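You operate a simulated robot arm through the tools that you are given. There is no shell and no other tool. Be economical: measure what you need, move in short steps, check, and stop when the job is done.

You run a simulated two-armed robot. Do the job below in one go: nothing can be reset, and whatever is moved stays where it is left.

JOB
Hold the teal drip tray on the counter under the tag rack steady with one hand, lift the yellow wax block out of it with the other and set it down on the counter under the tag rack. Set down upright: yellow wax block.

Only the result counts: the job must be done as asked and must still hold three seconds after the hand-in. Knocking over, shifting, dropping, spilling or breaking anything else fails it.

ROBOT AND FRAMES
Two 7-joint arms with two-finger parallel grippers on one trunk, on a base that drives. Base frame: it is fixed to the floor where the robot stands at the start and does not move with it; the origin is under the middle of the robot, x ahead of it, y to its left, z up; the surface under the hand at the start is at about z = 940. Units: mm, degrees, N and s.
The left shoulder is at the start at [50, 158, 1108], the right one opposite. With the tool pointing down near the work surface each hand reaches from about 200 to 660 mm from the robot's upright axis, wherever it stands, measured 20 degrees to its own side. Places, roughly: counter under the tag rack [600, -200, 900]. Payload 3.91 kg a hand.
The TCP of each hand is the grasp point between the finger pads, 30 mm short of the fingertips. In the tool frame z runs along the fingers and y along their closing line. The gripper opens to 110 mm. The fingers are 20 mm wide and 10 mm thick; the gripper's body (48 by 112 mm) begins 55 mm behind the TCP.
Orientation is that of the tool frame in the base frame, as a unit quaternion [w, x, y, z]. With the fingers straight down and closing along the base's y, the tool's x points along the base's -x, its y along +y and its z along -z.

CONTROLS
- The arms move only by the tool send_rows. It takes "left_moves", "right_moves" or both (then of equal length, played together; a hand with none holds still); each is one flat list of numbers, 7 for each row, row after row: the shift along the tool's x, y, z in mm, then the turn, a rotation vector about the tool's x, y, z in degrees, then the closure in counts, from 0 (fully open) to 255 (shut). In form: [tx, ty, tz, ax, ay, az, jaw, tx, ty, tz, ax, ay, az, jaw, ...]. A call has 1 to 8 rows; each row shifts and turns the commanded pose from where the row before left it, along the tool's axes as they then stand. Rows are played at 5 a second. More than 50 mm and 8.6 degrees between two rows, or a gripper value outside its range, and nothing of the call is played. A pose out of reach is approached as far as the arm can. The call stops where the force on the tool passes 40 N (or 10 N more than at its start, if that is more) or the arm is blocked; 0.2 s more then pass. The fingers move at their own pace (about 153 mm/s each) and stop on an object; they squeeze with about 39 N. The grip force told is the motor's: it shows also when the fingers shut on nothing. Time passes only in rows, and 0.2 s behind the last, so rows that do not move let the fingers close. It gives the time, the measured TCP pose, the force on the tool (base axes), the opening and the grip force at its end, in the units of the frame above (readings bear some noise), with the torque about the TCP (base axes, N m) and any sound that the robot's microphone picked up.
- Cameras (640 x 400 px; columns grow to the right, rows downward): "scene" is now at [126.5, -37, 1271.3]; the picture's right is [-0.40, -0.92, 0.00], its down [-0.29, 0.13, -0.95] and it looks along [0.87, -0.38, -0.32] (base axes); focal length 214 px, centre (320, 200). "left" rides on the left gripper at [73, -17, -103] in its tool frame; the picture's right is [0.23, 0.97, 0.00], its down [-0.76, 0.18, -0.62] and it looks along [-0.61, 0.14, 0.78] (tool axes); focal length 222 px, centre (320, 200). "right" rides on the right gripper at [72, 17, -103] in its tool frame; the picture's right is [-0.23, 0.97, 0.00], its down [-0.76, -0.18, -0.62] and it looks along [-0.61, -0.14, 0.78] (tool axes); focal length 222 px, centre (320, 200). There is no depth. A picture from a camera that has moved, and an enlarged one, comes with that camera's place and axes in the base frame and with its lens.
- get_image(camera): a new picture of that camera. No time passes.
- slide_trunk(by): slides the trunk up (or, below 0, down) by that many mm; the arms and the scene camera ride with it, the base frame stays. It gives what a move gives, with no picture.
- steer(legs): drives the robot by 1 to 6 legs, each [ahead, turn to the left] in mm and degrees, along the robot's own axes; the way and the turn of a leg run together, so that a leg with both is an arc; at most 1500 mm and 180 degrees a leg. The arms and the cameras ride along, it lands a little off, and it stops where it bumps. It gives what a move gives.
- head_to(pan, tilt): turns the head with the scene camera to pan (to the left, within 80 degrees either way) and tilt (down, from -29 to 69), counted from straight ahead of the robot. It gives what a move gives.
- close_up(camera, box): a new picture of the part [left, top, right, bottom] of that camera's present view, enlarged. No time passes.
- hand_in(): hands the job in; it is judged then, once.

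Go step by step. Nothing tells you exact positions but the pictures and the camera data: compare them with the known pose of the tool, close in by small moves and look again before you grip or let go. The budget is 120 turns and 92 pictures, counting those below and the enlarged ones. Unless the task says otherwise, let go and move clear before handing in, and close with one line.

The tools are called after "Request:" as name(argument=value, ...) on one line, values as JSON. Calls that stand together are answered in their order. send_rows: Moves the arms, as the interface text tells. Its arguments: {"type":"object","properties":{"left_moves":{"type":"array","items":{"type":"number"}},"right_moves":{"type":"array","items":{"type":"number"}}},"required":[]} The other tools are called the same way: slide_trunk (by) slides the trunk up or down; steer (legs) drives the base; head_to (pan, tilt) turns the head that bears the scene camera; get_image (camera) takes a picture; close_up (camera, box) takes an enlarged picture of a part of a camera's view; hand_in () hands the job in.

At the start:

```text
clock: 0.0
left_tcp_pos: [279.5, -15.0, 1227.0]
left_tcp_rot: [0.0, -0.001, 1.0, -0.001]
left_wrist_force: [-0.2, 0.2, -0.3]
left_torque: [-0.01, 0.03, 0.0]
left_width: 110.0
left_grasp_force: 0.2
right_tcp_pos: [339.2, -423.2, 1280.6]
right_tcp_rot: [0.0, -0.001, 1.0, 0.0]
right_wrist_force: [-0.1, 0.4, -0.5]
right_torque: [0.02, 0.01, -0.01]
right_width: 110.1
right_grasp_force: 0.1
trunk travel left (down, up): [-350.0, 132.0]
robot x, y, heading: [0.6, 0.9, 0.3]
head pan, tilt: [-23.5, 18.6]
```

scene: 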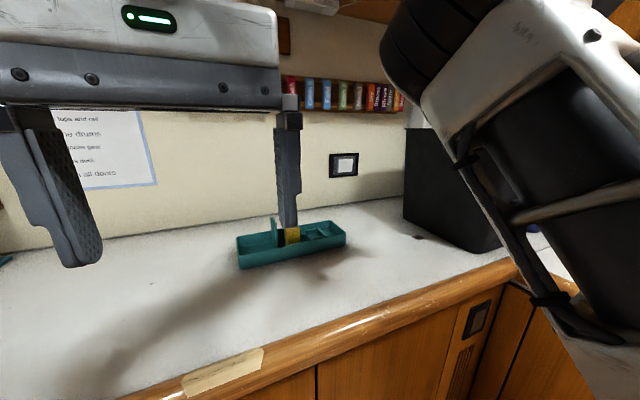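
right: 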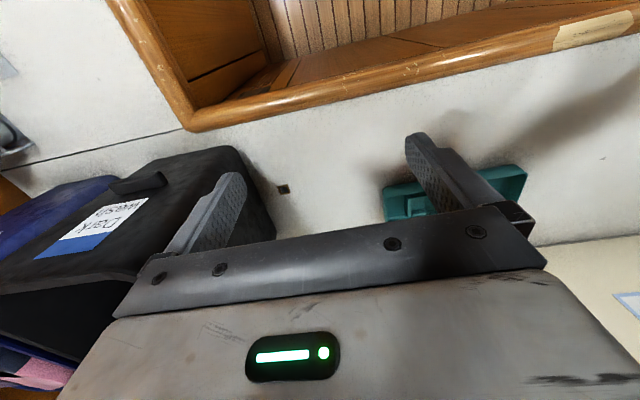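
left: 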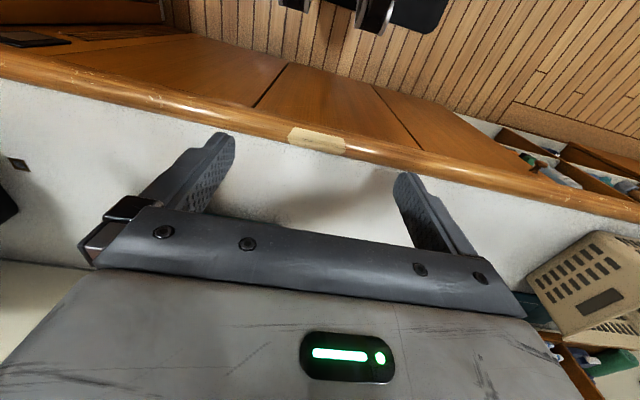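

The teal tray, with a yellow block in it, is at about [700, -200, 940], and the left hand partly hides it. I move the left hand aside and look closer.

Request:
send_rows(left_moves=[0, 45, 0, 0, 0, 0, 0, 0, 45, 0, 0, 0, 0, 0, 0, 45, 0, 0, 0, 0, 0, 0, 45, 0, 0, 0, 0, 0])

Request:
close_up(camera="scene", box=[220, 190, 380, 290])

Request:
get_image(camera="scene")

```text
clock: 1.0
left_tcp_pos: [278.9, 167.1, 1226.6]
left_tcp_rot: [0.0, 0.0, 1.0, -0.001]
left_wrist_force: [0.1, 0.0, 0.4]
left_torque: [-0.01, 0.03, 0.04]
left_width: 110.1
left_grasp_force: 0.2
right_tcp_pos: [339.4, -423.6, 1280.7]
right_tcp_rot: [0.0, 0.0, 1.0, -0.001]
right_wrist_force: [-0.2, 0.1, -0.2]
right_torque: [-0.01, 0.05, 0.01]
right_width: 110.0
right_grasp_force: 0.1
trunk travel left (down, up): [-350.0, 132.0]
robot x, y, heading: [-3.1, -3.1, 0.2]
head pan, tilt: [-23.5, 18.6]
```

```text
4.00 times, centred on (300, 240) of scene
camera zoom: at [126.0, -36.2, 1271.4], right [-0.4, -0.92, 0.0], down [-0.29, 0.13, -0.95], along [0.87, -0.38, -0.32], focal length 858 px, centre (400, 40)
```

zoom: 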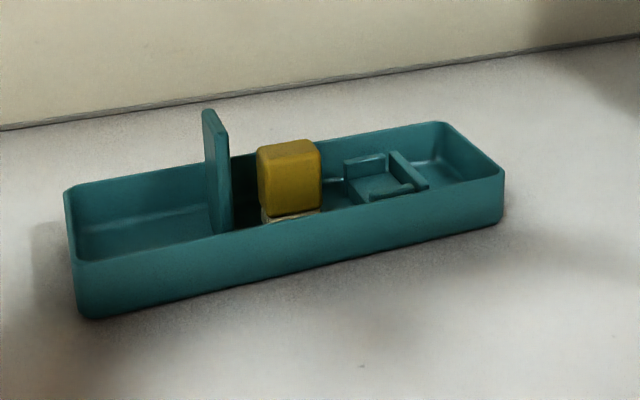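

```text
87 pictures are left
camera scene: at [126.0, -36.2, 1271.4], right [-0.4, -0.92, 0.0], down [-0.29, 0.13, -0.95], along [0.87, -0.38, -0.32], focal length 214 px, centre (320, 200)
```

scene: 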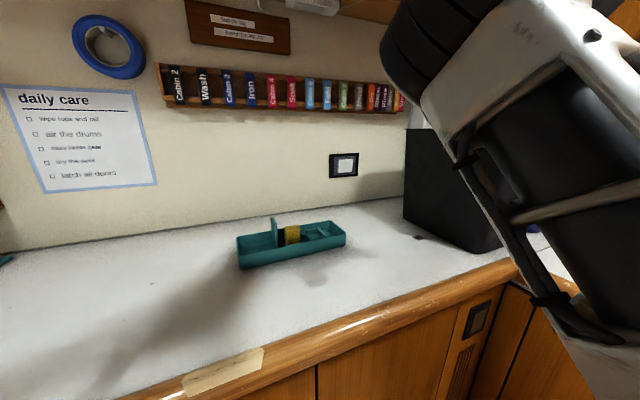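

The tray runs along y: x about 611–719, y about -36 to -328, rim near z 976. The block sits mid-tray, next to an upright fin. It is slightly beyond reach, so I check the clearance to the counter edge before driving.

Request:
head_to(pan=0, tilt=69)

Request:
get_image(camera="scene")

```text
clock: 2.2
left_tcp_pos: [279.6, 165.8, 1226.3]
left_tcp_rot: [-0.001, -0.001, 1.0, -0.001]
left_wrist_force: [0.2, 0.1, 0.8]
left_torque: [0.01, 0.0, 0.01]
left_width: 109.7
left_grasp_force: 0.1
right_tcp_pos: [340.6, -425.2, 1280.3]
right_tcp_rot: [0.0, 0.0, 1.0, 0.001]
right_wrist_force: [1.3, -0.1, 0.2]
right_torque: [0.01, 0.0, -0.01]
right_width: 110.1
right_grasp_force: 0.1
trunk travel left (down, up): [-350.0, 132.0]
robot x, y, heading: [0.3, 0.0, -0.0]
head pan, tilt: [0.0, 68.8]
```

```text
86 pictures are left
camera scene: at [96.9, 0.2, 1201.5], right [0.0, -1.0, 0.0], down [-0.93, 0.0, -0.36], along [0.36, 0.0, -0.93], focal length 214 px, centre (320, 200)
```

scene: 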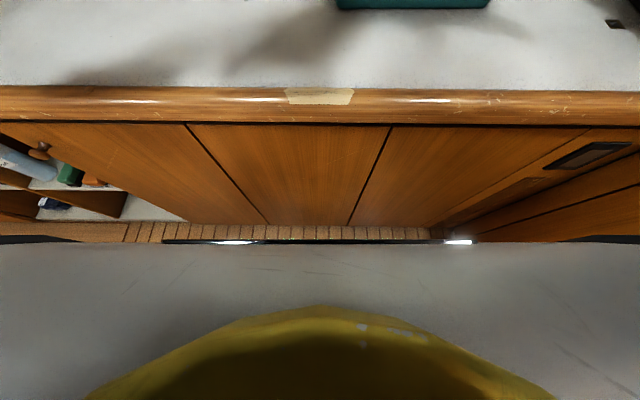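

The base appears to have about 80–100 mm before the cabinet. I drive 70 mm ahead and look at the tray again.

Request:
steer(legs=[[70, -4]])

Request:
head_to(pan=-14, tilt=30)

Request:
get_image(camera="scene")

```text
clock: 3.2
left_tcp_pos: [361.6, 143.2, 1226.3]
left_tcp_rot: [0.0, 0.034, 0.999, -0.001]
left_wrist_force: [0.5, -0.1, -1.3]
left_torque: [0.02, 0.03, 0.0]
left_width: 109.9
left_grasp_force: 0.0
right_tcp_pos: [380.2, -449.7, 1279.1]
right_tcp_rot: [-0.001, 0.035, 0.999, -0.001]
right_wrist_force: [0.4, -1.1, 0.2]
right_torque: [0.0, 0.02, 0.02]
right_width: 109.9
right_grasp_force: 0.1
trunk travel left (down, up): [-350.0, 132.0]
robot x, y, heading: [68.4, -1.4, -4.3]
head pan, tilt: [0.0, 68.8]
```

```text
clock: 4.2
left_tcp_pos: [359.3, 141.8, 1227.0]
left_tcp_rot: [0.0, 0.035, 0.999, 0.0]
left_wrist_force: [0.2, 0.5, -0.6]
left_torque: [0.0, 0.0, 0.0]
left_width: 110.1
left_grasp_force: 0.0
right_tcp_pos: [379.2, -447.9, 1279.4]
right_tcp_rot: [0.0, 0.036, 0.999, -0.001]
right_wrist_force: [0.2, 0.8, -0.1]
right_torque: [-0.02, -0.01, 0.07]
right_width: 110.0
right_grasp_force: 0.1
trunk travel left (down, up): [-350.0, 132.0]
robot x, y, heading: [68.0, -1.8, -4.1]
head pan, tilt: [-14.0, 30.0]
```

```text
85 pictures are left
camera scene: at [196.5, -32.9, 1252.9], right [-0.31, -0.95, 0.0], down [-0.48, 0.15, -0.87], along [0.82, -0.27, -0.5], focal length 214 px, centre (320, 200)
```

scene: 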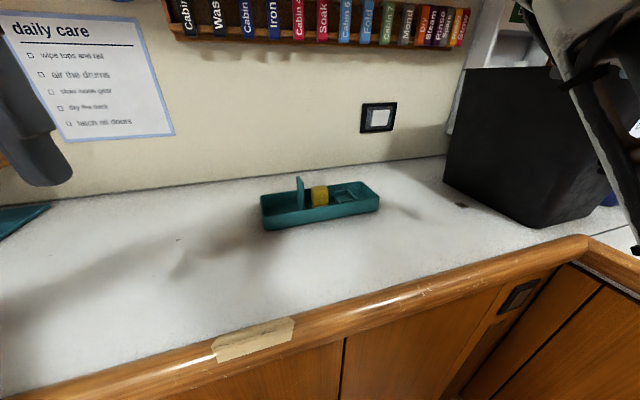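

I bring the right hand in above and in front of the tray for a view from above.

Request:
send_rows(right_moves=[-23, 40, 11, 0, 0, 0, 0, -23, 40, 11, 0, 0, 0, 0, -23, 40, 11, 0, 0, 0, 0, -23, 40, 11, 0, 0, 0, 0, -23, 40, 11, 0, 0, 0, 0, -23, 40, 11, 0, 0, 0, 0, -23, 40, 11, 0, 0, 0, 0])

Request:
get_image(camera="right")

Request:
close_up(camera="scene", box=[240, 160, 400, 260])

```text
clock: 5.8
left_tcp_pos: [359.7, 143.1, 1226.8]
left_tcp_rot: [0.001, 0.035, 0.999, -0.002]
left_wrist_force: [0.0, 0.4, -0.5]
left_torque: [0.0, -0.02, 0.03]
left_width: 109.4
left_grasp_force: 0.1
right_tcp_pos: [564.2, -183.7, 1205.6]
right_tcp_rot: [-0.001, 0.036, 0.999, 0.001]
right_wrist_force: [-0.1, -0.1, 0.3]
right_torque: [0.03, 0.02, 0.0]
right_width: 109.9
right_grasp_force: 0.1
right hand out of reach, approached as far as the arm can: row 7
trunk travel left (down, up): [-350.0, 132.0]
robot x, y, heading: [68.7, -2.0, -4.3]
head pan, tilt: [-14.0, 30.0]
```

```text
84 pictures are left
camera right: at [493.0, -160.8, 1309.0], right [0.3, 0.96, 0.0], down [0.75, -0.23, 0.62], along [0.6, -0.18, -0.78], focal length 222 px, centre (320, 200)
```

right: 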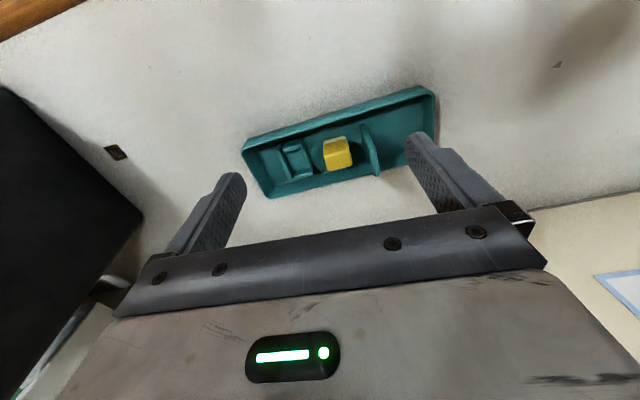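

```text
4.00 times, centred on (320, 210) of scene
camera zoom: at [197.2, -32.7, 1252.9], right [-0.31, -0.95, 0.0], down [-0.48, 0.15, -0.87], along [0.82, -0.27, -0.5], focal length 858 px, centre (320, 160)
```

zoom: 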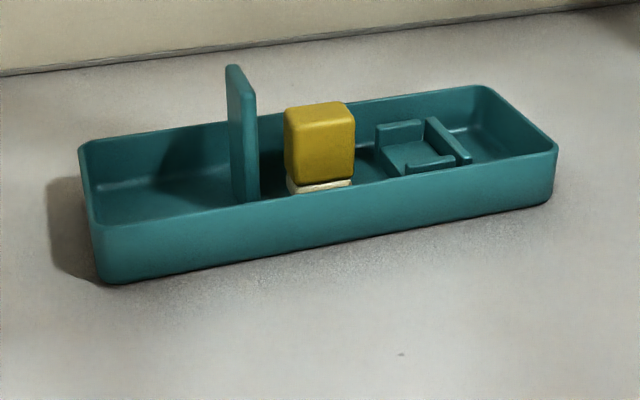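

Request:
close_up(camera="right", box=[230, 75, 450, 212])

```text
2.91 times, centred on (340, 144) of right
camera zoom: at [493.0, -160.8, 1309.0], right [0.3, 0.96, 0.0], down [0.75, -0.23, 0.62], along [0.6, -0.18, -0.78], focal length 646 px, centre (262, 364)
```

zoom: 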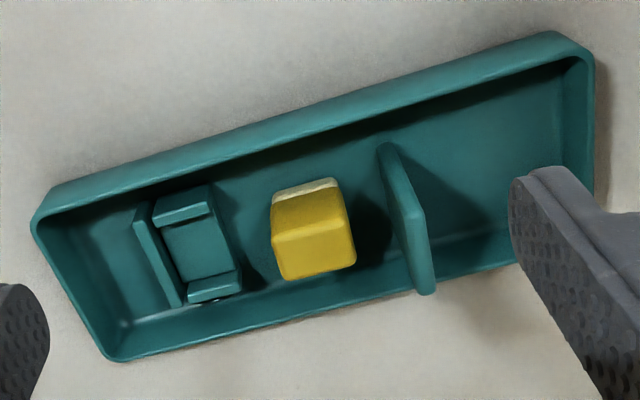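

Triangulation gives:
- **Block:** top centre about [661, -184, 1006], roughly 28 mm in x, 40 mm in y and 60 mm tall.
- **Fin:** y about -132, top z 1038.

The left hand will pinch the tray's left end wall (y about -36), and the right hand will grip the block along x. I move the right hand aside and start its yaw.

Request:
send_rows(right_moves=[10, -40, 18, 0, 0, 0, 0, 0, -40, 18, 0, 0, 0, 0, 0, -40, 18, 0, 0, 0, 0, 0, 0, 0, 0, 0, -8.5, 0, 0, 0, 0, 0, 0, -8.5, 0, 0, 0, 0, 0, 0, -8.5, 0, 0, 0, 0, 0, 0, -8.5, 0, 0, 0, 0, 0, 0, -8.5, 0])

Request:
send_rows(right_moves=[0, 0, 0, 0, 0, -8.5, 0, 0, 0, 0, 0, 0, -8.5, 0, 0, 0, 0, 0, 0, -8.5, 0, 0, 0, 0, 0, 0, -8.5, 0, 0, 0, 0, 0, 0, -8.5, 0, 0, 0, 0, 0, 0, -8.5, 0])

```text
clock: 7.6
left_tcp_pos: [359.6, 143.7, 1226.3]
left_tcp_rot: [0.0, 0.034, 0.999, -0.001]
left_wrist_force: [-0.3, -0.4, -0.5]
left_torque: [0.02, 0.01, 0.02]
left_width: 109.9
left_grasp_force: 0.0
right_tcp_pos: [543.7, -306.4, 1150.1]
right_tcp_rot: [0.001, -0.326, 0.945, 0.004]
right_wrist_force: [-0.9, 0.4, -1.2]
right_torque: [0.0, 0.03, 0.01]
right_width: 110.3
right_grasp_force: 0.1
trunk travel left (down, up): [-350.0, 132.0]
robot x, y, heading: [70.2, -4.3, -4.0]
head pan, tilt: [-14.0, 30.0]
```

```text
clock: 9.0
left_tcp_pos: [360.8, 142.4, 1226.7]
left_tcp_rot: [0.0, 0.034, 0.999, -0.001]
left_wrist_force: [0.0, 0.0, 0.5]
left_torque: [0.01, 0.0, 0.01]
left_width: 110.3
left_grasp_force: 0.2
right_tcp_pos: [542.6, -304.8, 1149.6]
right_tcp_rot: [0.003, -0.702, 0.712, 0.002]
right_wrist_force: [-0.7, 0.1, -0.3]
right_torque: [-0.01, 0.02, -0.03]
right_width: 109.9
right_grasp_force: 0.1
trunk travel left (down, up): [-350.0, 132.0]
robot x, y, heading: [71.5, 0.2, -4.0]
head pan, tilt: [-14.0, 30.0]
```

The right hand is yawed so it closes along x. Now the left hand goes above the tray's left end wall.

Request:
send_rows(left_moves=[-20, -10, 10, 0, 0, -4, 0, -40, -23, 20, 0, 0, 0, 0, -40, -23, 20, 0, 0, 0, 0, -40, -23, 20, 0, 0, 0, 0, -40, -23, 20, 0, 0, 0, 0, -40, -23, 20, 0, 0, 0, 0, -40, -23, 20, 0, 0, 0, 0, -40, -23, 20, 0, 0, 0, 0])

Request:
get_image(camera="left")

Request:
get_image(camera="scene")

Request:
get_image(camera="right")

```text
refused: row 2 steps farther than a row can; nothing moved
```

```text
81 pictures are left
camera left: at [285.9, 130.5, 1329.6], right [-0.16, 0.99, 0.0], down [0.77, 0.13, 0.62], along [0.62, 0.1, -0.78], focal length 222 px, centre (320, 200)
```

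left: 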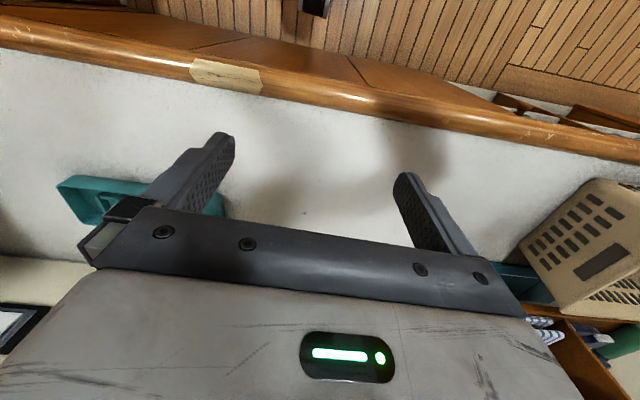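

```text
80 pictures are left
camera scene: at [196.5, -32.9, 1252.9], right [-0.31, -0.95, 0.0], down [-0.48, 0.15, -0.87], along [0.82, -0.27, -0.5], focal length 214 px, centre (320, 200)
```

scene: 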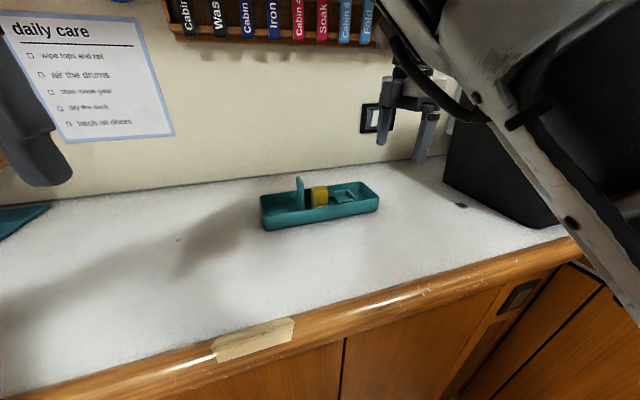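

```text
79 pictures are left
camera right: at [523.8, -378.9, 1253.7], right [-0.97, 0.24, 0.0], down [0.19, 0.75, 0.63], along [0.15, 0.61, -0.78], focal length 222 px, centre (320, 200)
```

right: 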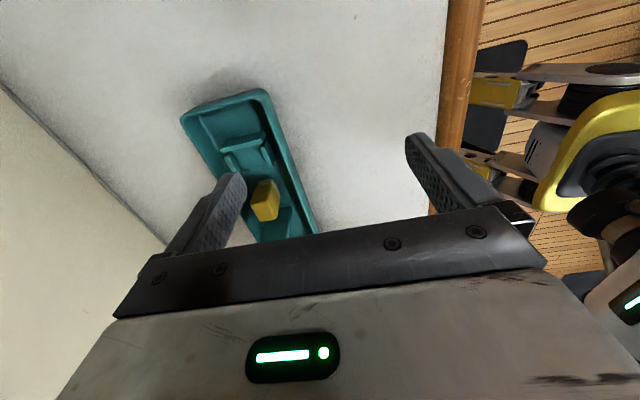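

That row was just over the step limit, so I resend it with smaller steps.

Request:
send_rows(left_moves=[-20, -10, 10, 0, 0, -4, 0, -38, -22, 20, 0, 0, 0, 0, -38, -22, 20, 0, 0, 0, 0, -38, -22, 20, 0, 0, 0, 0, -38, -22, 20, 0, 0, 0, 0, -38, -22, 20, 0, 0, 0, 0, -38, -22, 20, 0, 0, 0, 0, -38, -22, 20, 0, 0, 0, 0])

Request:
get_image(camera="left")

Request:
get_image(camera="scene")

```text
clock: 10.8
left_tcp_pos: [644.4, -23.2, 1078.1]
left_tcp_rot: [0.0, 0.001, 1.0, 0.001]
left_wrist_force: [0.4, 0.1, 0.0]
left_torque: [0.03, 0.0, 0.01]
left_width: 110.1
left_grasp_force: 0.0
right_tcp_pos: [541.5, -308.4, 1150.3]
right_tcp_rot: [0.004, -0.7, 0.714, 0.003]
right_wrist_force: [0.6, -1.0, 1.0]
right_torque: [0.05, 0.0, -0.01]
right_width: 110.0
right_grasp_force: 0.0
trunk travel left (down, up): [-350.0, 132.0]
robot x, y, heading: [70.0, -0.4, -4.0]
head pan, tilt: [-14.0, 30.0]
```

```text
78 pictures are left
camera left: at [570.0, -40.8, 1180.6], right [-0.23, 0.97, 0.0], down [0.76, 0.18, 0.63], along [0.61, 0.14, -0.78], focal length 222 px, centre (320, 200)
```

left: 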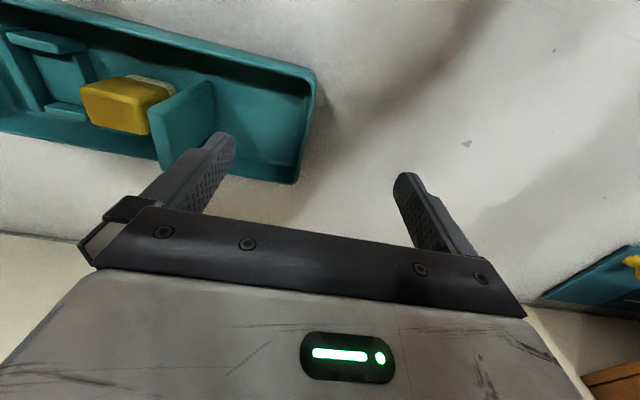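

```text
77 pictures are left
camera scene: at [196.3, -34.5, 1252.9], right [-0.31, -0.95, 0.0], down [-0.48, 0.16, -0.87], along [0.82, -0.27, -0.5], focal length 214 px, centre (320, 200)
```

scene: 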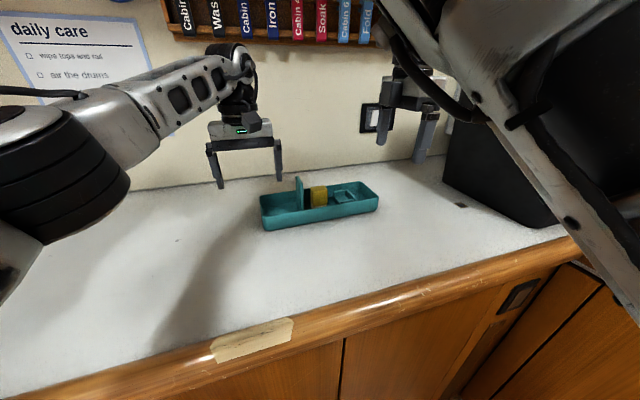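

The end wall lies at y≈-36, spanning x≈602–715. I centre the left hand on it, half-close the fingers and lower to just above the rim.

Request:
send_rows(left_moves=[-12, -14, 10, 0, 0, 0, 116, 0, 0, 24, 0, 0, 0, 116, 0, 0, 24, 0, 0, 0, 116])

Request:
get_image(camera="left")

Request:
close_up(camera="scene", box=[200, 130, 360, 230])

```text
clock: 11.6
left_tcp_pos: [646.6, -28.8, 1014.6]
left_tcp_rot: [0.0, 0.0, 1.0, -0.001]
left_wrist_force: [-0.5, -0.5, 0.1]
left_torque: [0.0, 0.0, -0.01]
left_width: 59.8
left_grasp_force: 0.0
left hand out of reach, approached as far as the arm can: row 1
right_tcp_pos: [542.1, -305.9, 1149.8]
right_tcp_rot: [0.003, -0.701, 0.713, 0.003]
right_wrist_force: [0.2, 0.4, -0.4]
right_torque: [0.01, 0.01, -0.02]
right_width: 109.9
right_grasp_force: 0.2
trunk travel left (down, up): [-350.0, 132.0]
robot x, y, heading: [69.4, -4.9, -4.0]
head pan, tilt: [-14.0, 30.0]
```

```text
76 pictures are left
camera left: at [572.7, -45.9, 1118.0], right [-0.23, 0.97, 0.0], down [0.76, 0.18, 0.62], along [0.61, 0.14, -0.78], focal length 222 px, centre (320, 200)
```

left: 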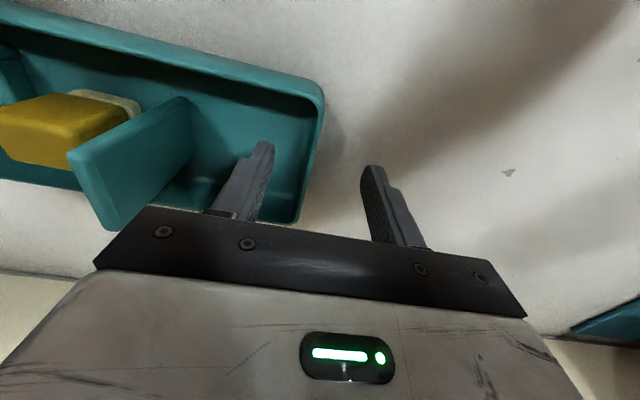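

```text
4.00 times, centred on (280, 180) of scene
camera zoom: at [196.6, -32.9, 1253.0], right [-0.31, -0.95, 0.0], down [-0.48, 0.15, -0.87], along [0.82, -0.27, -0.5], focal length 858 px, centre (480, 280)
```

zoom: 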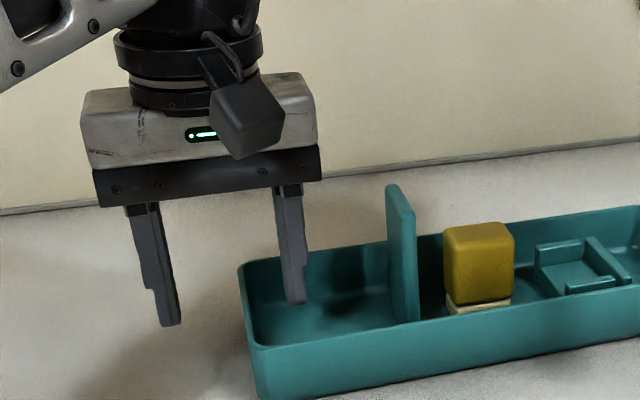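

The left hand is at the edge of its reach, so I want another 20–30 mm ahead. I raise the left hand and check base clearance first.

Request:
send_rows(left_moves=[0, 0, -40, 0, 0, 0, 116])

Request:
head_to(pan=0, tilt=69)

Request:
get_image(camera="scene")

```text
clock: 12.0
left_tcp_pos: [645.0, -27.4, 1055.9]
left_tcp_rot: [0.002, 0.0, 1.0, -0.001]
left_wrist_force: [0.2, -0.3, 1.2]
left_torque: [0.02, -0.01, -0.02]
left_width: 59.6
left_grasp_force: 0.1
right_tcp_pos: [541.6, -306.5, 1150.3]
right_tcp_rot: [0.004, -0.701, 0.713, 0.003]
right_wrist_force: [0.4, -0.2, 0.6]
right_torque: [0.0, 0.01, 0.01]
right_width: 109.8
right_grasp_force: 0.1
trunk travel left (down, up): [-350.0, 132.0]
robot x, y, heading: [70.8, -6.9, -4.1]
head pan, tilt: [-14.0, 30.0]
```

```text
clock: 13.1
left_tcp_pos: [645.3, -28.1, 1054.4]
left_tcp_rot: [0.0, -0.001, 1.0, -0.001]
left_wrist_force: [0.0, -1.1, 0.8]
left_torque: [-0.03, 0.01, 0.01]
left_width: 60.1
left_grasp_force: 0.1
right_tcp_pos: [541.9, -306.9, 1150.2]
right_tcp_rot: [0.003, -0.701, 0.713, 0.002]
right_wrist_force: [0.0, 0.0, 0.6]
right_torque: [0.0, 0.03, -0.02]
right_width: 110.1
right_grasp_force: 0.0
trunk travel left (down, up): [-350.0, 132.0]
robot x, y, heading: [68.0, -2.2, -4.0]
head pan, tilt: [0.0, 68.8]
```

```text
74 pictures are left
camera scene: at [166.4, -8.9, 1201.6], right [-0.07, -1.0, 0.0], down [-0.93, 0.06, -0.36], along [0.36, -0.03, -0.93], focal length 214 px, centre (320, 200)
```

scene: 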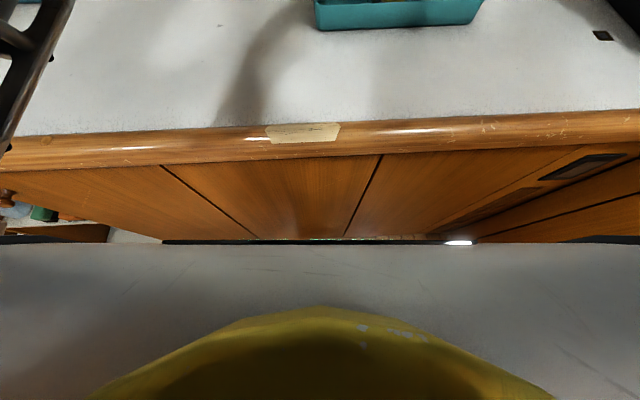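

A gap of some 35 mm or more remains, so I drive 22 mm ahead.

Request:
steer(legs=[[22, 0]])

Request:
head_to(pan=-14, tilt=30)

```text
clock: 14.0
left_tcp_pos: [660.5, -28.5, 1055.3]
left_tcp_rot: [0.001, 0.0, 1.0, 0.0]
left_wrist_force: [-0.1, -0.3, -0.3]
left_torque: [-0.03, -0.04, -0.02]
left_width: 60.3
left_grasp_force: 0.0
right_tcp_pos: [555.6, -308.1, 1149.2]
right_tcp_rot: [0.005, -0.7, 0.714, 0.004]
right_wrist_force: [0.4, 0.1, 0.0]
right_torque: [-0.02, -0.01, -0.02]
right_width: 110.0
right_grasp_force: 0.0
trunk travel left (down, up): [-350.0, 132.0]
robot x, y, heading: [80.9, -5.6, -3.9]
head pan, tilt: [0.0, 68.8]
stopped in leg 1: the robot was blocked; the commanded pose is now the measured one
```

```text
clock: 15.1
left_tcp_pos: [660.9, -27.4, 1055.0]
left_tcp_rot: [0.0, -0.001, 1.0, -0.001]
left_wrist_force: [-0.3, 0.7, -0.3]
left_torque: [0.03, -0.01, 0.0]
left_width: 59.9
left_grasp_force: 0.0
right_tcp_pos: [556.9, -306.4, 1149.4]
right_tcp_rot: [0.005, -0.7, 0.714, 0.004]
right_wrist_force: [0.0, -0.3, 0.0]
right_torque: [0.04, 0.01, 0.01]
right_width: 109.9
right_grasp_force: 0.1
trunk travel left (down, up): [-350.0, 132.0]
robot x, y, heading: [82.9, -3.3, -4.1]
head pan, tilt: [-14.0, 30.0]
```

The base touched after about 15 mm, which is enough. I shift the left hand over the wall and lower to just above the rim to verify.

Request:
send_rows(left_moves=[4, -10, 0, 0, 0, 0, 116, 0, 0, 20, 0, 0, 0, 116, 0, 0, 20, 0, 0, 0, 116])

Request:
get_image(camera="left")

Request:
close_up(camera="scene", box=[200, 130, 360, 230])

```text
clock: 15.8
left_tcp_pos: [655.4, -39.6, 1013.5]
left_tcp_rot: [-0.001, -0.001, 1.0, -0.001]
left_wrist_force: [0.2, 0.3, 0.2]
left_torque: [-0.01, 0.02, 0.01]
left_width: 59.5
left_grasp_force: 0.2
right_tcp_pos: [555.9, -306.8, 1149.0]
right_tcp_rot: [0.005, -0.7, 0.714, 0.004]
right_wrist_force: [0.1, 1.2, 0.6]
right_torque: [-0.04, 0.01, 0.03]
right_width: 110.0
right_grasp_force: 0.1
trunk travel left (down, up): [-350.0, 132.0]
robot x, y, heading: [82.7, -5.1, -4.0]
head pan, tilt: [-14.0, 30.0]
```

```text
73 pictures are left
camera left: at [582.8, -56.2, 1117.1], right [-0.23, 0.97, 0.0], down [0.76, 0.18, 0.62], along [0.61, 0.14, -0.78], focal length 222 px, centre (320, 200)
```

left: 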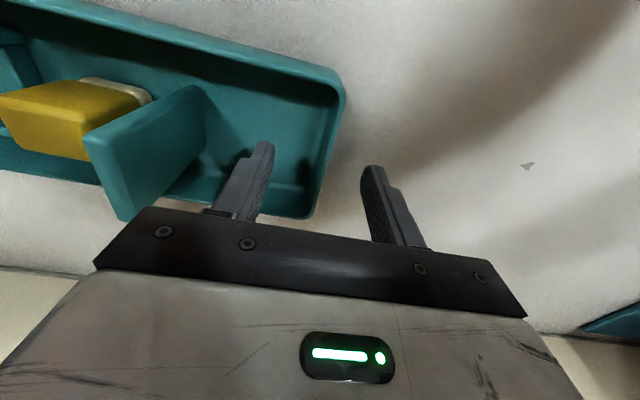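

```text
4.00 times, centred on (280, 180) of scene
camera zoom: at [211.1, -34.0, 1253.0], right [-0.31, -0.95, 0.0], down [-0.48, 0.15, -0.87], along [0.82, -0.27, -0.5], focal length 858 px, centre (480, 280)
```

zoom: 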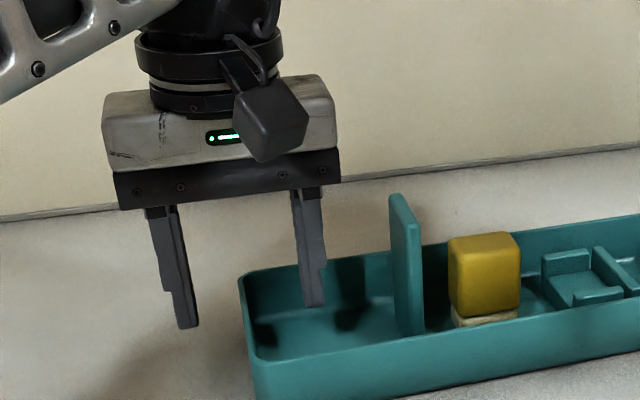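

The rim's outer edge is at y≈-33 to -36, so I nudge by +3 and lower so the fingers straddle the wall.

Request:
send_rows(left_moves=[0, 3, 10, 0, 0, 0, 116, 0, 0, 10, 0, 0, 0, 116, 0, 0, 8, 0, 0, 0, 116])

Request:
get_image(camera="left")

Request:
close_up(camera="scene", box=[200, 130, 360, 230])

```text
clock: 16.6
left_tcp_pos: [656.7, -36.2, 986.9]
left_tcp_rot: [0.0, -0.001, 1.0, 0.0]
left_wrist_force: [0.2, 1.0, -0.6]
left_torque: [-0.03, -0.01, 0.02]
left_width: 59.9
left_grasp_force: 0.0
right_tcp_pos: [557.2, -308.0, 1149.5]
right_tcp_rot: [0.005, -0.7, 0.714, 0.004]
right_wrist_force: [0.3, 0.0, 0.0]
right_torque: [-0.01, 0.0, 0.03]
right_width: 110.0
right_grasp_force: 0.1
trunk travel left (down, up): [-350.0, 132.0]
robot x, y, heading: [81.6, -1.1, -4.0]
head pan, tilt: [-14.0, 30.0]
```

```text
71 pictures are left
camera left: at [583.1, -53.5, 1089.2], right [-0.23, 0.97, 0.0], down [0.76, 0.18, 0.62], along [0.61, 0.14, -0.78], focal length 222 px, centre (320, 200)
```

left: 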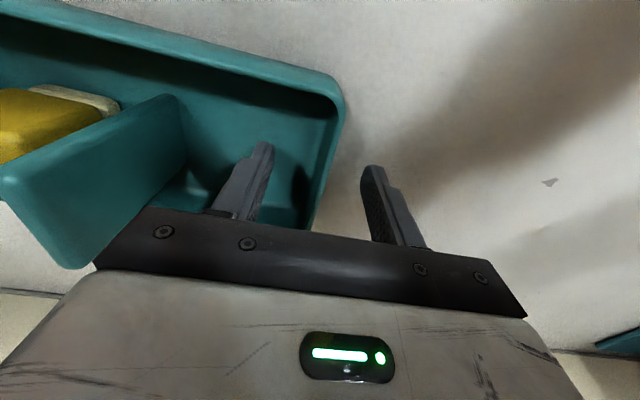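

```text
4.00 times, centred on (280, 180) of scene
camera zoom: at [211.0, -34.0, 1253.0], right [-0.31, -0.95, 0.0], down [-0.48, 0.15, -0.87], along [0.82, -0.27, -0.5], focal length 858 px, centre (480, 280)
```

zoom: 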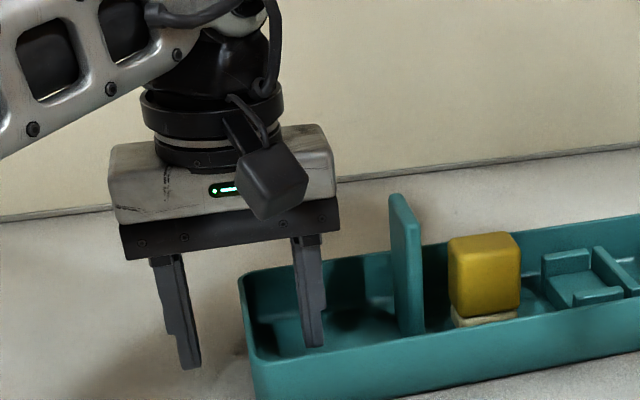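

The wall sits almost midway between the fingers. I nudge -1.5 mm and close gently to about 20 mm to check symmetry.

Request:
send_rows(left_moves=[0, -1.5, 0, 0, 0, 0, 150, 0, 0, 0, 0, 0, 0, 204])

Request:
close_up(camera="left", box=[200, 80, 440, 230])

```text
clock: 17.2
left_tcp_pos: [655.9, -38.5, 985.8]
left_tcp_rot: [0.001, -0.001, 1.0, 0.0]
left_wrist_force: [0.1, 0.1, 0.5]
left_torque: [-0.01, -0.01, -0.01]
left_width: 21.8
left_grasp_force: 0.0
right_tcp_pos: [556.6, -308.7, 1149.5]
right_tcp_rot: [0.004, -0.7, 0.714, 0.004]
right_wrist_force: [-0.5, -0.5, -0.3]
right_torque: [-0.01, 0.03, 0.0]
right_width: 110.0
right_grasp_force: 0.1
trunk travel left (down, up): [-350.0, 132.0]
robot x, y, heading: [86.5, -0.9, -4.1]
head pan, tilt: [-14.0, 30.0]
```

```text
2.67 times, centred on (320, 155) of left
camera zoom: at [583.4, -54.7, 1089.5], right [-0.23, 0.97, 0.0], down [0.76, 0.18, 0.62], along [0.61, 0.14, -0.78], focal length 592 px, centre (320, 320)
```

zoom: 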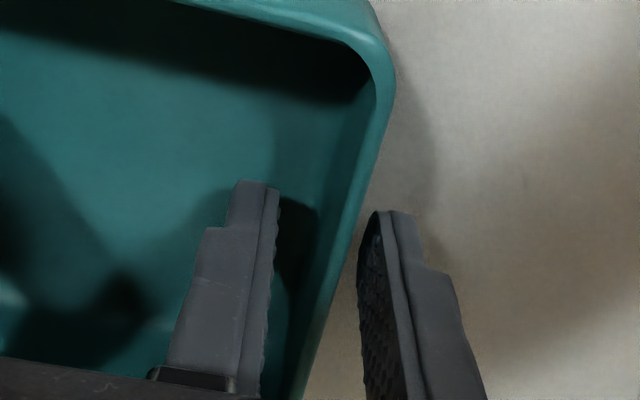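

The wall is about 2 mm toward +y of the finger centre. I shift and close on it.

Request:
send_rows(left_moves=[0, 1.8, 0, 0, 0, 0, 225, 0, 0, 0, 0, 0, 0, 240, 0, 0, 0, 0, 0, 0, 255, 0, 0, 0, 0, 0, 0, 255])

Request:
get_image(camera="left")

Request:
get_image(camera="right")

```text
clock: 18.2
left_tcp_pos: [656.6, -34.8, 987.4]
left_tcp_rot: [0.0, -0.001, 1.0, -0.001]
left_wrist_force: [-1.5, -0.5, 0.2]
left_torque: [0.11, -0.03, -0.06]
left_width: 3.8
left_grasp_force: 38.3
right_tcp_pos: [556.2, -308.4, 1149.7]
right_tcp_rot: [0.004, -0.7, 0.714, 0.004]
right_wrist_force: [0.1, -0.5, 0.6]
right_torque: [0.0, -0.01, 0.03]
right_width: 109.7
right_grasp_force: 0.1
trunk travel left (down, up): [-350.0, 132.0]
robot x, y, heading: [83.4, -2.0, -4.0]
head pan, tilt: [-14.0, 30.0]
```

```text
68 pictures are left
camera left: at [583.3, -52.9, 1089.5], right [-0.23, 0.97, 0.0], down [0.76, 0.18, 0.62], along [0.61, 0.14, -0.78], focal length 222 px, centre (320, 200)
```

left: 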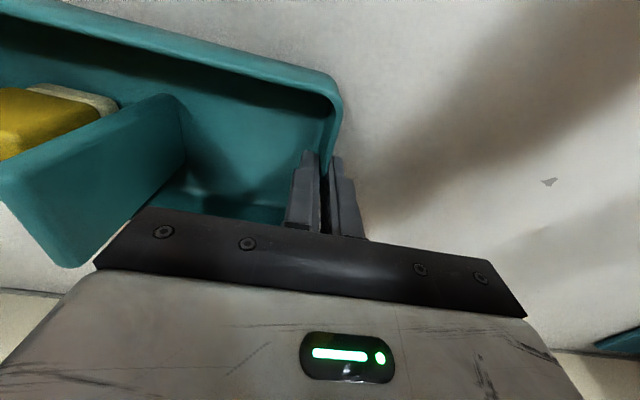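

```text
67 pictures are left
camera right: at [538.1, -381.0, 1252.9], right [-0.97, 0.25, 0.0], down [0.19, 0.75, 0.63], along [0.15, 0.61, -0.77], focal length 222 px, centre (320, 200)
```

right: 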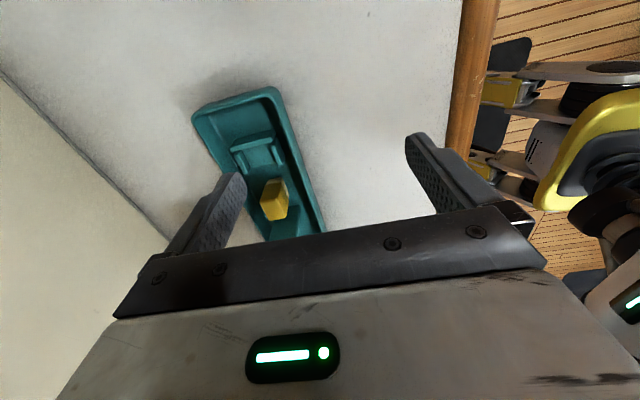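

The left hand has the wall (3.8 mm, 38 N). Now the right hand goes over the block.

Request:
send_rows(right_moves=[-30, -26, 12, 0, 0, 0, 0, -30, -26, 16, 0, 0, 0, 0, -30, -26, 16, 0, 0, 0, 0, -30, -26, 16, 0, 0, 0, 0])

Request:
get_image(camera="right")

Request:
get_image(camera="scene")

```text
clock: 19.2
left_tcp_pos: [656.9, -34.5, 986.0]
left_tcp_rot: [0.0, -0.002, 1.0, -0.001]
left_wrist_force: [1.2, -0.6, 0.1]
left_torque: [0.12, 0.1, 0.06]
left_width: 3.9
left_grasp_force: 39.1
right_tcp_pos: [662.3, -189.9, 1090.4]
right_tcp_rot: [0.004, -0.701, 0.713, 0.005]
right_wrist_force: [0.1, -0.2, 0.5]
right_torque: [-0.01, -0.02, 0.01]
right_width: 110.0
right_grasp_force: 0.2
trunk travel left (down, up): [-350.0, 132.0]
robot x, y, heading: [86.2, -6.2, -3.8]
head pan, tilt: [-14.0, 30.0]
```

```text
66 pictures are left
camera right: at [643.7, -263.3, 1194.6], right [-0.97, 0.25, 0.0], down [0.19, 0.75, 0.63], along [0.15, 0.61, -0.78], focal length 222 px, centre (320, 200)
```

right: 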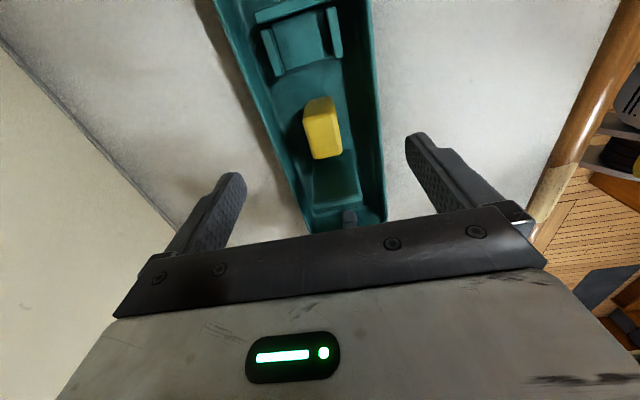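

```text
65 pictures are left
camera scene: at [211.1, -34.1, 1253.0], right [-0.31, -0.95, 0.0], down [-0.48, 0.15, -0.87], along [0.82, -0.27, -0.5], focal length 214 px, centre (320, 200)
```

scene: 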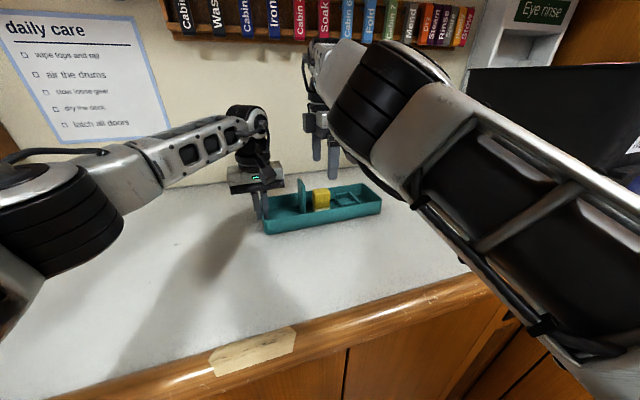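

Request:
close_up(camera="right", box=[240, 70, 400, 170])

Request:
close_up(camera="scene", box=[240, 130, 400, 230])

```text
4.00 times, centred on (320, 120) of right
camera zoom: at [643.7, -263.3, 1194.6], right [-0.97, 0.25, 0.0], down [0.19, 0.75, 0.63], along [0.15, 0.61, -0.78], focal length 888 px, centre (320, 520)
```

zoom: 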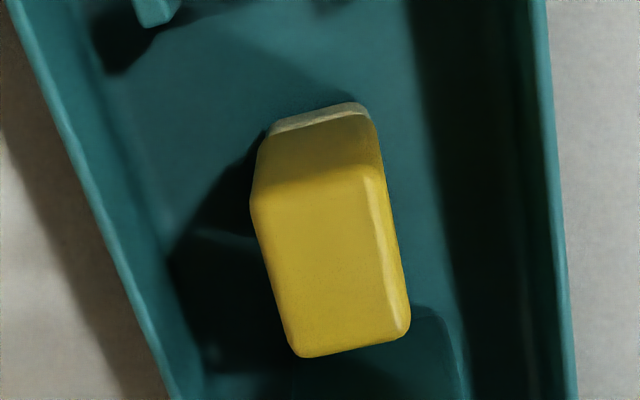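

```text
4.00 times, centred on (320, 180) of scene
camera zoom: at [211.1, -34.1, 1253.0], right [-0.31, -0.95, 0.0], down [-0.48, 0.15, -0.87], along [0.82, -0.27, -0.5], focal length 858 px, centre (320, 280)
```

zoom: 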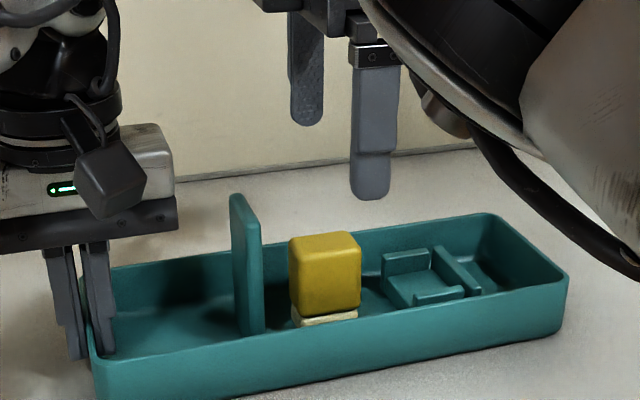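

The block spans x 646–673 and y -204 to -165. I centre the right hand, set a 50 mm opening and descend to just above it.

Request:
send_rows(right_moves=[-5, 2.3, 0, 0, 0, 0, 139, 0, 0, 20, 0, 0, 0, 139, 0, 0, 20, 0, 0, 0, 139, 0, 0, 8, 0, 0, 0, 139])

Request:
get_image(camera="right")

Request:
close_up(camera="scene", box=[240, 130, 400, 230])

```text
clock: 20.2
left_tcp_pos: [657.0, -34.8, 985.3]
left_tcp_rot: [0.0, 0.0, 1.0, 0.0]
left_wrist_force: [0.5, 1.0, 1.5]
left_torque: [0.12, -0.02, 0.01]
left_width: 3.6
left_grasp_force: 38.5
right_tcp_pos: [662.4, -183.4, 1043.9]
right_tcp_rot: [0.004, -0.701, 0.713, 0.004]
right_wrist_force: [0.1, 0.8, 0.3]
right_torque: [0.01, 0.01, 0.02]
right_width: 50.0
right_grasp_force: 0.0
trunk travel left (down, up): [-350.0, 132.0]
robot x, y, heading: [84.0, -1.8, -4.0]
head pan, tilt: [-14.0, 30.0]
```

```text
62 pictures are left
camera right: at [642.5, -257.2, 1147.4], right [-0.97, 0.24, 0.0], down [0.19, 0.75, 0.63], along [0.15, 0.61, -0.77], focal length 222 px, centre (320, 200)
```

right: 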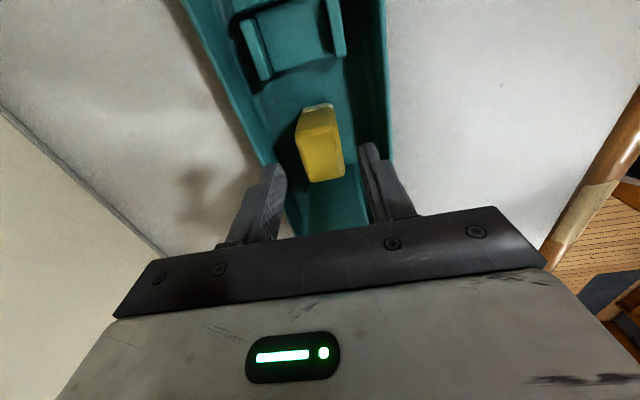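

```text
4.00 times, centred on (320, 180) of scene
camera zoom: at [210.9, -34.0, 1253.0], right [-0.31, -0.95, 0.0], down [-0.48, 0.15, -0.87], along [0.82, -0.27, -0.5], focal length 858 px, centre (320, 280)
```

zoom: 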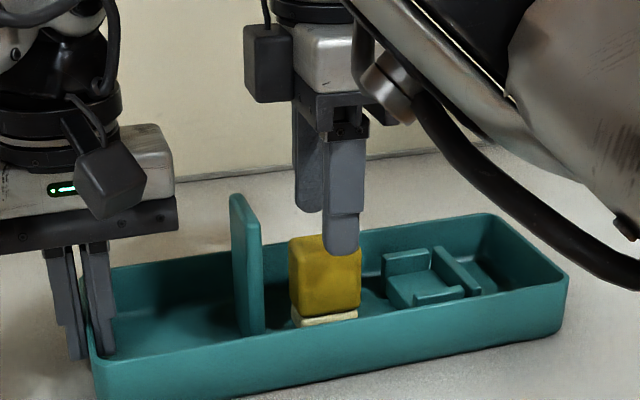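

The block is centred between the fingertips. I lower past its top and check the clearances.

Request:
send_rows(right_moves=[0, 1.5, 15, 0, 0, 0, 139, 0, 0, 15, 0, 0, 0, 139])

Request:
close_up(camera="right", box=[220, 90, 420, 215])

Request:
close_up(camera="scene", box=[240, 130, 400, 230])

```text
clock: 20.9
left_tcp_pos: [656.2, -35.2, 986.3]
left_tcp_rot: [0.0, -0.001, 1.0, -0.001]
left_wrist_force: [-0.3, 0.6, 0.2]
left_torque: [0.11, 0.05, 0.03]
left_width: 3.6
left_grasp_force: 39.2
right_tcp_pos: [659.8, -184.8, 1012.2]
right_tcp_rot: [0.005, -0.701, 0.713, 0.004]
right_wrist_force: [-0.4, 0.4, 0.3]
right_torque: [0.02, -0.01, -0.03]
right_width: 49.9
right_grasp_force: 0.1
trunk travel left (down, up): [-350.0, 132.0]
robot x, y, heading: [86.4, -4.2, -4.0]
head pan, tilt: [-14.0, 30.0]
```

```text
3.20 times, centred on (320, 152) of right
camera zoom: at [641.0, -257.7, 1116.9], right [-0.97, 0.24, 0.0], down [0.19, 0.75, 0.63], along [0.15, 0.61, -0.77], focal length 711 px, centre (320, 352)
```

zoom: 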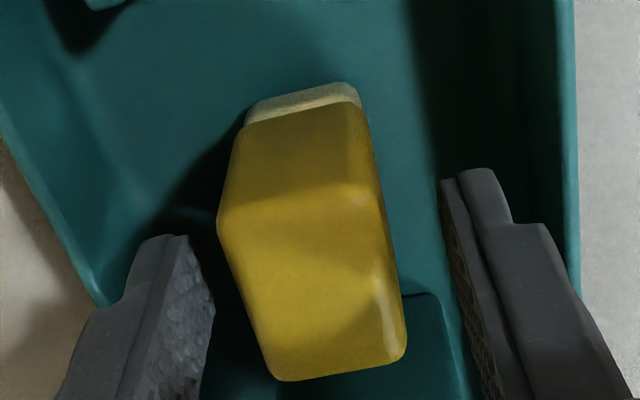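

```text
4.00 times, centred on (320, 180) of scene
camera zoom: at [210.9, -34.0, 1253.0], right [-0.31, -0.95, 0.0], down [-0.48, 0.15, -0.87], along [0.82, -0.27, -0.5], focal length 858 px, centre (320, 280)
```

zoom: 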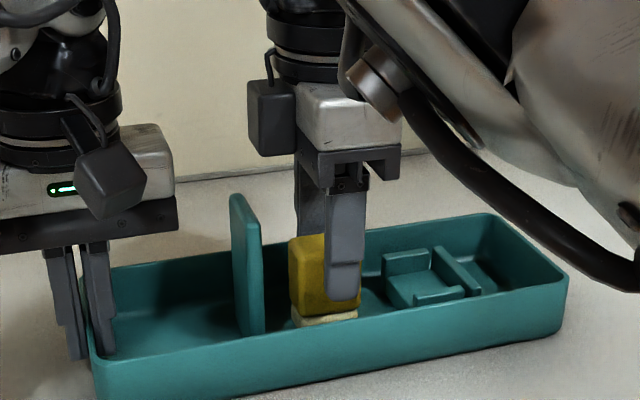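

The fingers straddle the block cleanly. I go down 22 mm and close gradually.

Request:
send_rows(right_moves=[0, 0, 11, 0, 0, 0, 139, 0, 0, 11, 0, 0, 0, 139, 0, 0, 0, 0, 0, 0, 175, 0, 0, 0, 0, 0, 0, 195, 0, 0, 0, 0, 0, 0, 255, 0, 0, 0, 0, 0, 0, 255])

Request:
get_image(camera="right")

Request:
close_up(camera="scene", box=[240, 130, 400, 230])

```text
clock: 22.2
left_tcp_pos: [655.7, -34.6, 987.4]
left_tcp_rot: [0.0, -0.001, 1.0, 0.0]
left_wrist_force: [0.6, 0.2, 0.6]
left_torque: [0.12, 0.05, 0.01]
left_width: 3.5
left_grasp_force: 39.5
right_tcp_pos: [659.2, -182.8, 991.0]
right_tcp_rot: [0.005, -0.701, 0.713, 0.004]
right_wrist_force: [0.7, 0.2, 0.0]
right_torque: [0.02, 0.02, -0.02]
right_width: 29.0
right_grasp_force: 39.3
trunk travel left (down, up): [-350.0, 132.0]
robot x, y, heading: [83.2, -4.2, -3.8]
head pan, tilt: [-14.0, 30.0]
```

```text
58 pictures are left
camera right: at [641.1, -256.4, 1094.9], right [-0.97, 0.25, 0.0], down [0.19, 0.75, 0.63], along [0.15, 0.61, -0.77], focal length 222 px, centre (320, 200)
```

right: 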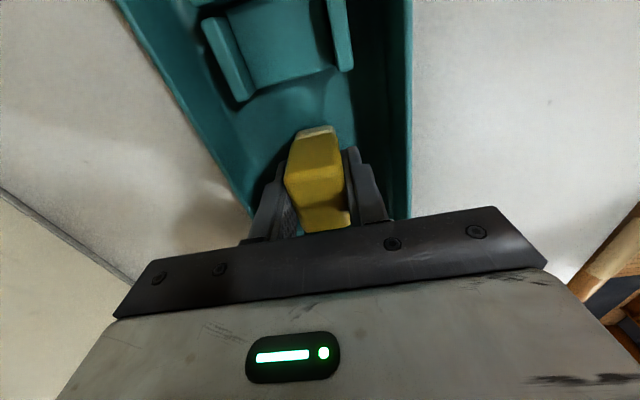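

```text
4.00 times, centred on (320, 180) of scene
camera zoom: at [211.0, -34.0, 1253.0], right [-0.31, -0.95, 0.0], down [-0.48, 0.15, -0.87], along [0.82, -0.27, -0.5], focal length 858 px, centre (320, 280)
```

zoom: 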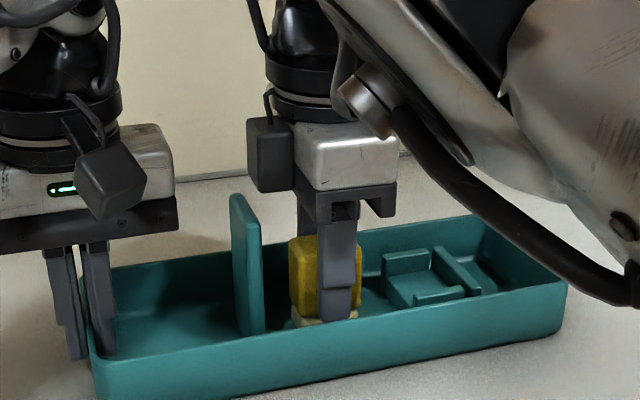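

The block is gripped at 29 mm and 39 N. I lift it slowly straight up while watching the force and the left hold.

Request:
send_rows(right_moves=[0, 0, -3, 0, 0, 0, 255, 0, 0, -4, 0, 0, 0, 255, 0, 0, -6, 0, 0, 0, 255, 0, 0, -8, 0, 0, 0, 255])

Request:
close_up(camera="scene", box=[240, 130, 400, 230])

```text
clock: 23.2
left_tcp_pos: [656.3, -35.1, 987.1]
left_tcp_rot: [0.0, -0.001, 1.0, -0.001]
left_wrist_force: [0.3, 0.5, 1.1]
left_torque: [0.1, -0.02, 0.04]
left_width: 3.8
left_grasp_force: 39.4
right_tcp_pos: [660.2, -182.8, 1013.8]
right_tcp_rot: [0.004, -0.7, 0.714, 0.004]
right_wrist_force: [0.7, 1.0, 0.1]
right_torque: [-0.01, -0.02, 0.0]
right_width: 29.0
right_grasp_force: 38.5
trunk travel left (down, up): [-350.0, 132.0]
robot x, y, heading: [86.3, -0.6, -3.7]
head pan, tilt: [-14.0, 30.0]
```

```text
4.00 times, centred on (320, 180) of scene
camera zoom: at [210.9, -34.0, 1253.0], right [-0.31, -0.95, 0.0], down [-0.48, 0.15, -0.87], along [0.82, -0.27, -0.5], focal length 858 px, centre (320, 280)
```

zoom: 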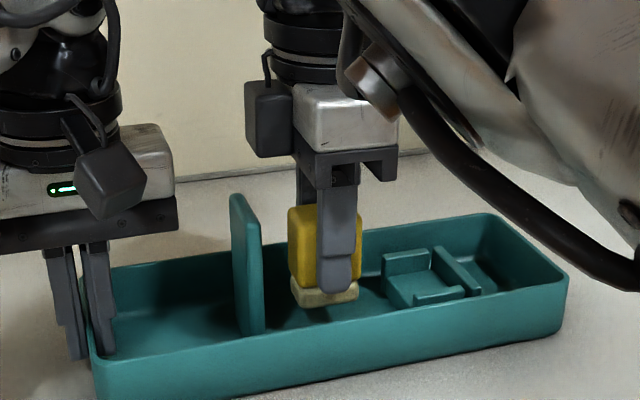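

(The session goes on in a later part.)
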